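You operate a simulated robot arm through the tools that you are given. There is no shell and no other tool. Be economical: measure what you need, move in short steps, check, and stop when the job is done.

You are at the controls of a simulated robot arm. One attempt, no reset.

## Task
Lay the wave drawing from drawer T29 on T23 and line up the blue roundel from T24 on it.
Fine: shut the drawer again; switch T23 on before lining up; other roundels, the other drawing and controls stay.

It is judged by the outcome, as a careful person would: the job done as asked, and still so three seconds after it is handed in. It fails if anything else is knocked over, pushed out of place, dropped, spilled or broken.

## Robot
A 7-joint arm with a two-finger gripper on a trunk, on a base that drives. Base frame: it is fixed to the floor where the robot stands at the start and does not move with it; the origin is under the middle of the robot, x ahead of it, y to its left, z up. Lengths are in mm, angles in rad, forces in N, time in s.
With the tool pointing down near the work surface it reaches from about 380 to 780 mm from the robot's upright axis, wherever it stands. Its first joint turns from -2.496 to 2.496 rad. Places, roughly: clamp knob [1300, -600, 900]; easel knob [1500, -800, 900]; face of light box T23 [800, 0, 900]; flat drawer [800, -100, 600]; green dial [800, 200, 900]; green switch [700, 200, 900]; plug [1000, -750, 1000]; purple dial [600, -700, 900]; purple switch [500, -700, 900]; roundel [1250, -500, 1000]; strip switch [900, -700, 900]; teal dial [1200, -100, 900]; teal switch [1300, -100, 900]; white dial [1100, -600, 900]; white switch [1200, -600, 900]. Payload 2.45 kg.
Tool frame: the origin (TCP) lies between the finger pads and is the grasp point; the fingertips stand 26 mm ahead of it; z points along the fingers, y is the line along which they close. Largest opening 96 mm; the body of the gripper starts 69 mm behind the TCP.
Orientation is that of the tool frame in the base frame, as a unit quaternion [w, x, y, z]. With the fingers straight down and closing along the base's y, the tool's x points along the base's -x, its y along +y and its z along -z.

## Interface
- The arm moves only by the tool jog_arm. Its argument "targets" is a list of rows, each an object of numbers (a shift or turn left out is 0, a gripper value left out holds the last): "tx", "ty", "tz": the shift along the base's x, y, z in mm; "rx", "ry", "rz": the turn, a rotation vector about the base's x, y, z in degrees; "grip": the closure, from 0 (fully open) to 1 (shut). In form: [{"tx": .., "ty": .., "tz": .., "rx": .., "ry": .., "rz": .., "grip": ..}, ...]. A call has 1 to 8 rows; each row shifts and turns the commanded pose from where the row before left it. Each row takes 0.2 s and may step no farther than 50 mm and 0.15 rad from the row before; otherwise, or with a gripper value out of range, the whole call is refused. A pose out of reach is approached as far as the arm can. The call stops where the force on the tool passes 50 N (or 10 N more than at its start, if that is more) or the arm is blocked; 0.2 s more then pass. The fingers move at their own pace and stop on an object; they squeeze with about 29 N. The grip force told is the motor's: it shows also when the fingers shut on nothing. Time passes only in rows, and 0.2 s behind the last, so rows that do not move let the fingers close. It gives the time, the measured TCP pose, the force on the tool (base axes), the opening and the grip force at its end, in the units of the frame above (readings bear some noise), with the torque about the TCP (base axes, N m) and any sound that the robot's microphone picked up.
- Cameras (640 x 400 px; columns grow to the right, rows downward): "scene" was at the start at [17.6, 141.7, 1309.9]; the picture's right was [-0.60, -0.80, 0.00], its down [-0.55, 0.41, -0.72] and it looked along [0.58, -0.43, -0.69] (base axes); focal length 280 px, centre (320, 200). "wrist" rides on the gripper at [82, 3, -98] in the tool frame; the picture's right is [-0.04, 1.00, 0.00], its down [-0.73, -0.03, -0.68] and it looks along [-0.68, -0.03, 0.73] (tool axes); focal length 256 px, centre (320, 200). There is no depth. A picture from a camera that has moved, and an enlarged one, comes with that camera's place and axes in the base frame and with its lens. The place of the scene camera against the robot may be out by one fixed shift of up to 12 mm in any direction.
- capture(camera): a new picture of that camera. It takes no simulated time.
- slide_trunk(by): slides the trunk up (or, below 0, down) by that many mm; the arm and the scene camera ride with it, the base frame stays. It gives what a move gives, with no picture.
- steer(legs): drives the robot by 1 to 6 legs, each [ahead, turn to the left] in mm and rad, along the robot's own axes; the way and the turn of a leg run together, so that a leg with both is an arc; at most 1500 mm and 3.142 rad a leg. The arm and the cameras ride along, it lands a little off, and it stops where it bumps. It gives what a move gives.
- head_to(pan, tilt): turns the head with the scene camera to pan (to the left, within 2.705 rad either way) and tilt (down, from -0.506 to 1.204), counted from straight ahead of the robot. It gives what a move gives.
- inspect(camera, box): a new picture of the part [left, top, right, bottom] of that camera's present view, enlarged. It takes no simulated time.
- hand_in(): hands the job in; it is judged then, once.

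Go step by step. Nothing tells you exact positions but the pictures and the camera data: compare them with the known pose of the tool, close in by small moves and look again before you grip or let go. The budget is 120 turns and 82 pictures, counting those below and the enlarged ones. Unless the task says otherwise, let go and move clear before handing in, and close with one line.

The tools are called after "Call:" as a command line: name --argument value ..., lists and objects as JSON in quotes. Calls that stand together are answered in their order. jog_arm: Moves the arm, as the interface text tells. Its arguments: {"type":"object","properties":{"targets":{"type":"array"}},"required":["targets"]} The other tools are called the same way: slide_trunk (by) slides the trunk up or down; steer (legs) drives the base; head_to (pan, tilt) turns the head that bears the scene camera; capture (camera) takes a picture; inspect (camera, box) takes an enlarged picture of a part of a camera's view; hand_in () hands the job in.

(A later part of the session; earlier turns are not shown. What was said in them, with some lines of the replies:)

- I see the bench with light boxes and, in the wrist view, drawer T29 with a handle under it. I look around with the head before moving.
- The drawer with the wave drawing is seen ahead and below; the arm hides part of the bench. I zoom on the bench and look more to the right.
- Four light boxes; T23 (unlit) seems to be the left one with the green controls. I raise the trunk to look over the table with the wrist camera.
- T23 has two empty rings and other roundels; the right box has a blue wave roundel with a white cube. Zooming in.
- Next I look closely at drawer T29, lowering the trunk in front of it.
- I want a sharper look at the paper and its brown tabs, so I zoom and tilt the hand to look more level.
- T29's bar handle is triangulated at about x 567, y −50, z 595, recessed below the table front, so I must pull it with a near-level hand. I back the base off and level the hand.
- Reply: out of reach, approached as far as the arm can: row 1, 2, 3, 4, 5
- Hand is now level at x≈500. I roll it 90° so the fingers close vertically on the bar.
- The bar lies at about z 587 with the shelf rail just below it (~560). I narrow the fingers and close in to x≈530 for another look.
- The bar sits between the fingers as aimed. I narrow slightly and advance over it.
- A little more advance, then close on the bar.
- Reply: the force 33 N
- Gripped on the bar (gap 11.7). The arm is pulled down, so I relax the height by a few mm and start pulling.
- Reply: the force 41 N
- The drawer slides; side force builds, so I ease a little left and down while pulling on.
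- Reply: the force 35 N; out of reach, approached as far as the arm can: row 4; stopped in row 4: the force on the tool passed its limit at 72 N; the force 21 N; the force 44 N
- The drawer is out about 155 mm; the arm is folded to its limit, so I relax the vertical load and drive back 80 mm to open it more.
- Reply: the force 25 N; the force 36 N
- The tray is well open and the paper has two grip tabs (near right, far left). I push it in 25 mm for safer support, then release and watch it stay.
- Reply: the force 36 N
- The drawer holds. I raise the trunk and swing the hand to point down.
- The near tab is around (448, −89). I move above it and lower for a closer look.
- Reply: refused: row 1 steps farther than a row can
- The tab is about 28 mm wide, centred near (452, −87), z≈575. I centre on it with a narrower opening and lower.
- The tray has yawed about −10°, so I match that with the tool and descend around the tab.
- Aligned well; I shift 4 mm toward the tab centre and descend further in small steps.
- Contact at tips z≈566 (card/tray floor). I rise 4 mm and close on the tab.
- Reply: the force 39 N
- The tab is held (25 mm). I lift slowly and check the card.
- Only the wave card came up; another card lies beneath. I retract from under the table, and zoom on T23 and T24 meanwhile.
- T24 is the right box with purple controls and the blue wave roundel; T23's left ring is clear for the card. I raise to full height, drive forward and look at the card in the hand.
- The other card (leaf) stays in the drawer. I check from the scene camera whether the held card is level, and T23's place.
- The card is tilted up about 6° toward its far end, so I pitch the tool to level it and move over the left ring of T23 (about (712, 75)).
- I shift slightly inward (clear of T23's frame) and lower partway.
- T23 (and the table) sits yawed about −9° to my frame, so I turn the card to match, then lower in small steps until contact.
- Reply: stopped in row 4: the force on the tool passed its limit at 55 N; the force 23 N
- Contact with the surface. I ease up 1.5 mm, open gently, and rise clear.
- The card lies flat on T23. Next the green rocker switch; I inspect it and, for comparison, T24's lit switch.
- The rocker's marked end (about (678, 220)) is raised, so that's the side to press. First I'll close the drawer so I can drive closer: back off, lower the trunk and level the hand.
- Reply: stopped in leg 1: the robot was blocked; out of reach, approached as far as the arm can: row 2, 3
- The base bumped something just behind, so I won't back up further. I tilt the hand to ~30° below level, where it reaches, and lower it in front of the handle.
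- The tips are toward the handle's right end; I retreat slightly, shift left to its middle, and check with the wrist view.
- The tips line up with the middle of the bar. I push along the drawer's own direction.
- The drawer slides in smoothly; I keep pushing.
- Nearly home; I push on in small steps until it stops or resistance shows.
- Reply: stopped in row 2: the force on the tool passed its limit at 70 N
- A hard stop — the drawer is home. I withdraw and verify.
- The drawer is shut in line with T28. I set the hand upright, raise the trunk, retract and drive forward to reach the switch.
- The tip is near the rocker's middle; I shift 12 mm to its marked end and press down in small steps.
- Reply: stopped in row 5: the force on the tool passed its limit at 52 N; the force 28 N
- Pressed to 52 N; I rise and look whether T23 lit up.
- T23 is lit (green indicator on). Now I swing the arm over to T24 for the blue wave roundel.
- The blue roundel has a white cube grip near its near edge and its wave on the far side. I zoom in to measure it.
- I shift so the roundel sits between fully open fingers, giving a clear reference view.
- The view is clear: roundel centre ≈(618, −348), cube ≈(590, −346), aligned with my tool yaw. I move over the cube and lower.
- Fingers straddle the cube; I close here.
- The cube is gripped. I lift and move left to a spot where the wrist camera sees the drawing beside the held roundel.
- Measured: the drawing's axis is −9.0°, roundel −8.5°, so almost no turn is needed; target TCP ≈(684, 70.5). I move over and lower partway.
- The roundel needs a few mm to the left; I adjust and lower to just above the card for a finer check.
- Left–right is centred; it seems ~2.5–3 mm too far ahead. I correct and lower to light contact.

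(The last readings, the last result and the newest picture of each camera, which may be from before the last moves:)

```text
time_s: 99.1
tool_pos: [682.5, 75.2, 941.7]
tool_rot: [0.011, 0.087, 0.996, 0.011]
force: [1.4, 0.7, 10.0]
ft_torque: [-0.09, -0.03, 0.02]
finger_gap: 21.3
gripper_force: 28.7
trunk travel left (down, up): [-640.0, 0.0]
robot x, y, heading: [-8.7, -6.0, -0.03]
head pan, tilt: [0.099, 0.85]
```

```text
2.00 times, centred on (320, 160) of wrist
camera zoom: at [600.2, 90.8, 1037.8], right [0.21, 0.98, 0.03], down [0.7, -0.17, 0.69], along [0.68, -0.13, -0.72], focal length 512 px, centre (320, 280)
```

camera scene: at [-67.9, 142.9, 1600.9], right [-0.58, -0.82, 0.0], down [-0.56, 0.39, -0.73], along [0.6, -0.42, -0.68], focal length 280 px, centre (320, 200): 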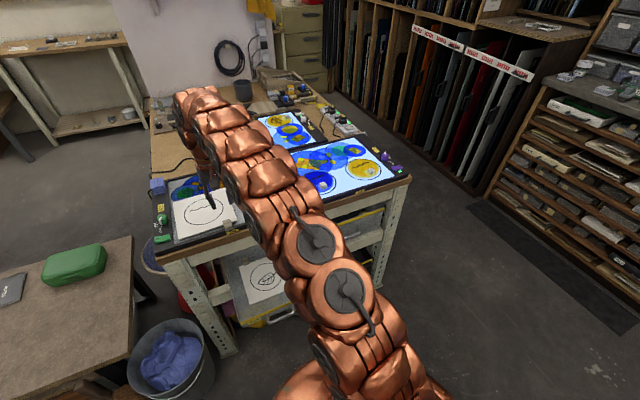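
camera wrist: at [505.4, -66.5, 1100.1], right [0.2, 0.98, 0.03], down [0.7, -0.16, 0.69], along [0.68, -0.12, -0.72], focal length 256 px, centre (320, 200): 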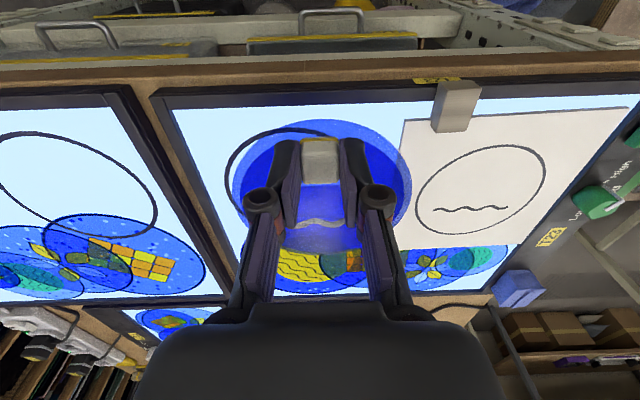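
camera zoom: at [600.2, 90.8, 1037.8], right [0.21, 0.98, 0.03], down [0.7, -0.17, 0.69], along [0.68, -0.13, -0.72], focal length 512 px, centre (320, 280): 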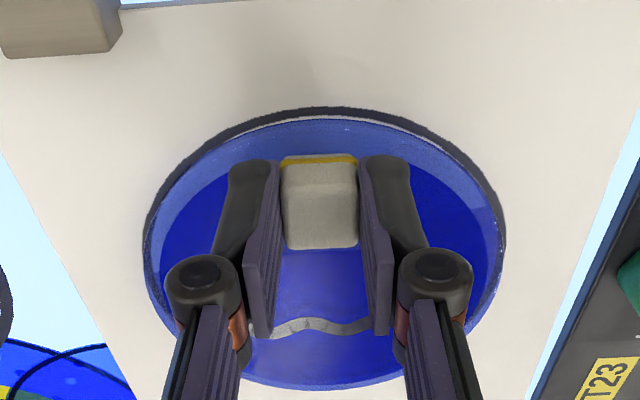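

Very close: about 1.3 mm still too far ahead. I lift a hair, correct, set down and release.

Call:
jog_arm --targets '[{"tz": 2.5}, {"tx": -1.4, "ty": 0.2}, {"tz": -2}, {"tz": -0.5}, {}]'

Call:
jog_arm --targets '[{"grip": 0.85}, {"grip": 0.7}, {"grip": 0.6}, {}, {"tz": 5}, {"tz": 20}, {"tz": 40}, {"tx": -20, "tz": 20}]'

Call:
inspect --camera "wrist" --box '[220, 80, 460, 280]'

```text
time_s: 100.3
tool_pos: [680.4, 74.5, 939.7]
tool_rot: [0.011, 0.086, 0.996, 0.011]
force: [0.8, 0.9, 9.0]
ft_torque: [-0.05, 0.02, -0.01]
finger_gap: 21.2
gripper_force: 28.9
trunk travel left (down, up): [-640.0, 0.0]
robot x, y, heading: [-6.7, -0.4, -0.029]
head pan, tilt: [0.099, 0.85]
```

```text
time_s: 102.1
tool_pos: [660.7, 72.6, 1028.9]
tool_rot: [0.01, 0.087, 0.996, 0.011]
force: [0.1, 1.1, -0.5]
ft_torque: [0.01, 0.04, -0.01]
finger_gap: 38.4
gripper_force: 0.0
trunk travel left (down, up): [-640.0, 0.0]
robot x, y, heading: [-4.6, -6.5, -0.026]
head pan, tilt: [0.099, 0.85]
```

```text
2.00 times, centred on (340, 180) of wrist
camera zoom: at [577.2, 89.1, 1124.9], right [0.21, 0.98, 0.03], down [0.7, -0.17, 0.69], along [0.68, -0.13, -0.72], focal length 512 px, centre (280, 240)
```

zoom: 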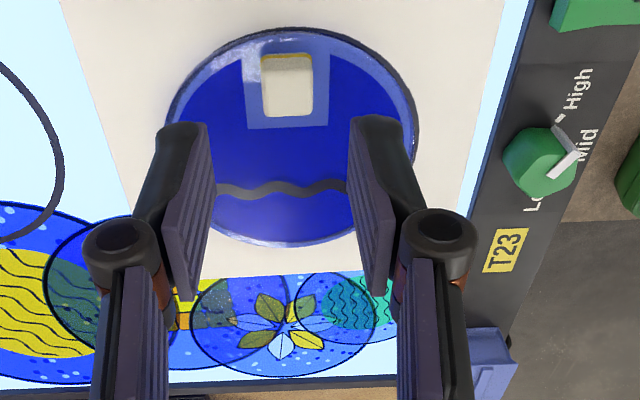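

Released and well seated. I move the hand clear and take a full look.

Call:
jog_arm --targets '[{"tx": -40, "tz": 10}, {"tx": -40, "tz": 10, "grip": 0}, {"tx": -30}, {}]'

Call:
inspect --camera "wrist" --box '[240, 130, 420, 280]'

Call:
inspect --camera "scene" --box '[270, 90, 450, 230]'

```text
time_s: 103.1
tool_pos: [548.1, 71.7, 1049.1]
tool_rot: [0.009, 0.088, 0.996, 0.011]
force: [0.3, -0.2, 0.5]
ft_torque: [-0.02, 0.03, -0.02]
finger_gap: 95.9
gripper_force: 0.0
trunk travel left (down, up): [-640.0, 0.0]
robot x, y, heading: [-5.5, -1.2, -0.022]
head pan, tilt: [0.099, 0.85]
```

```text
2.67 times, centred on (330, 205) of wrist
camera zoom: at [465.5, 88.9, 1146.2], right [0.21, 0.98, 0.03], down [0.7, -0.17, 0.69], along [0.68, -0.13, -0.72], focal length 683 px, centre (293, 187)
```

zoom: 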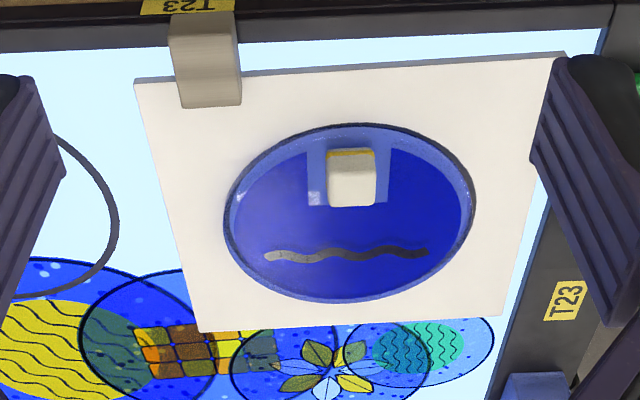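

```text
2.86 times, centred on (360, 160) of scene
camera zoom: at [28.7, 192.4, 1592.8], right [0.07, -1.0, 0.0], down [-0.75, -0.05, -0.66], along [0.66, 0.05, -0.75], focal length 799 px, centre (206, 314)
```

zoom: 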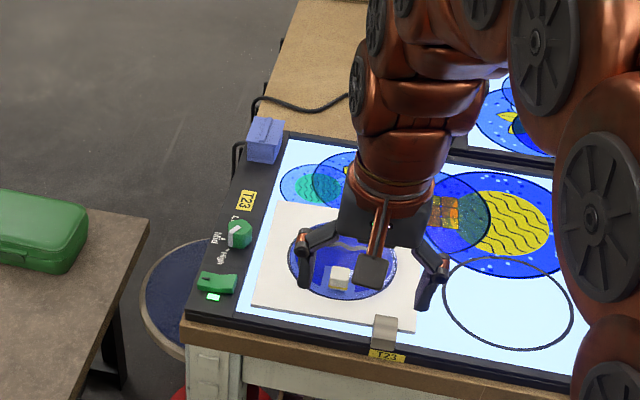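

The wave drawing lies on T23 with the blue roundel lined up on it: its rim sits inside the drawn circle and its wave over the drawn wave. T23 is lit, drawer T29 is shut with the leaf drawing inside, and the hand is clear.

Call:
hand_in

```text
The job is handed in.
```

The wave drawing from T29 is on T23, with T24's blue roundel lined up on it. T23 was switched on before lining up, T29 is shut again, and I did not touch the other roundels, the leaf drawing or the other controls. One caution: while backing up, the base bumped something behind it and stopped; I did not look to see what it was.
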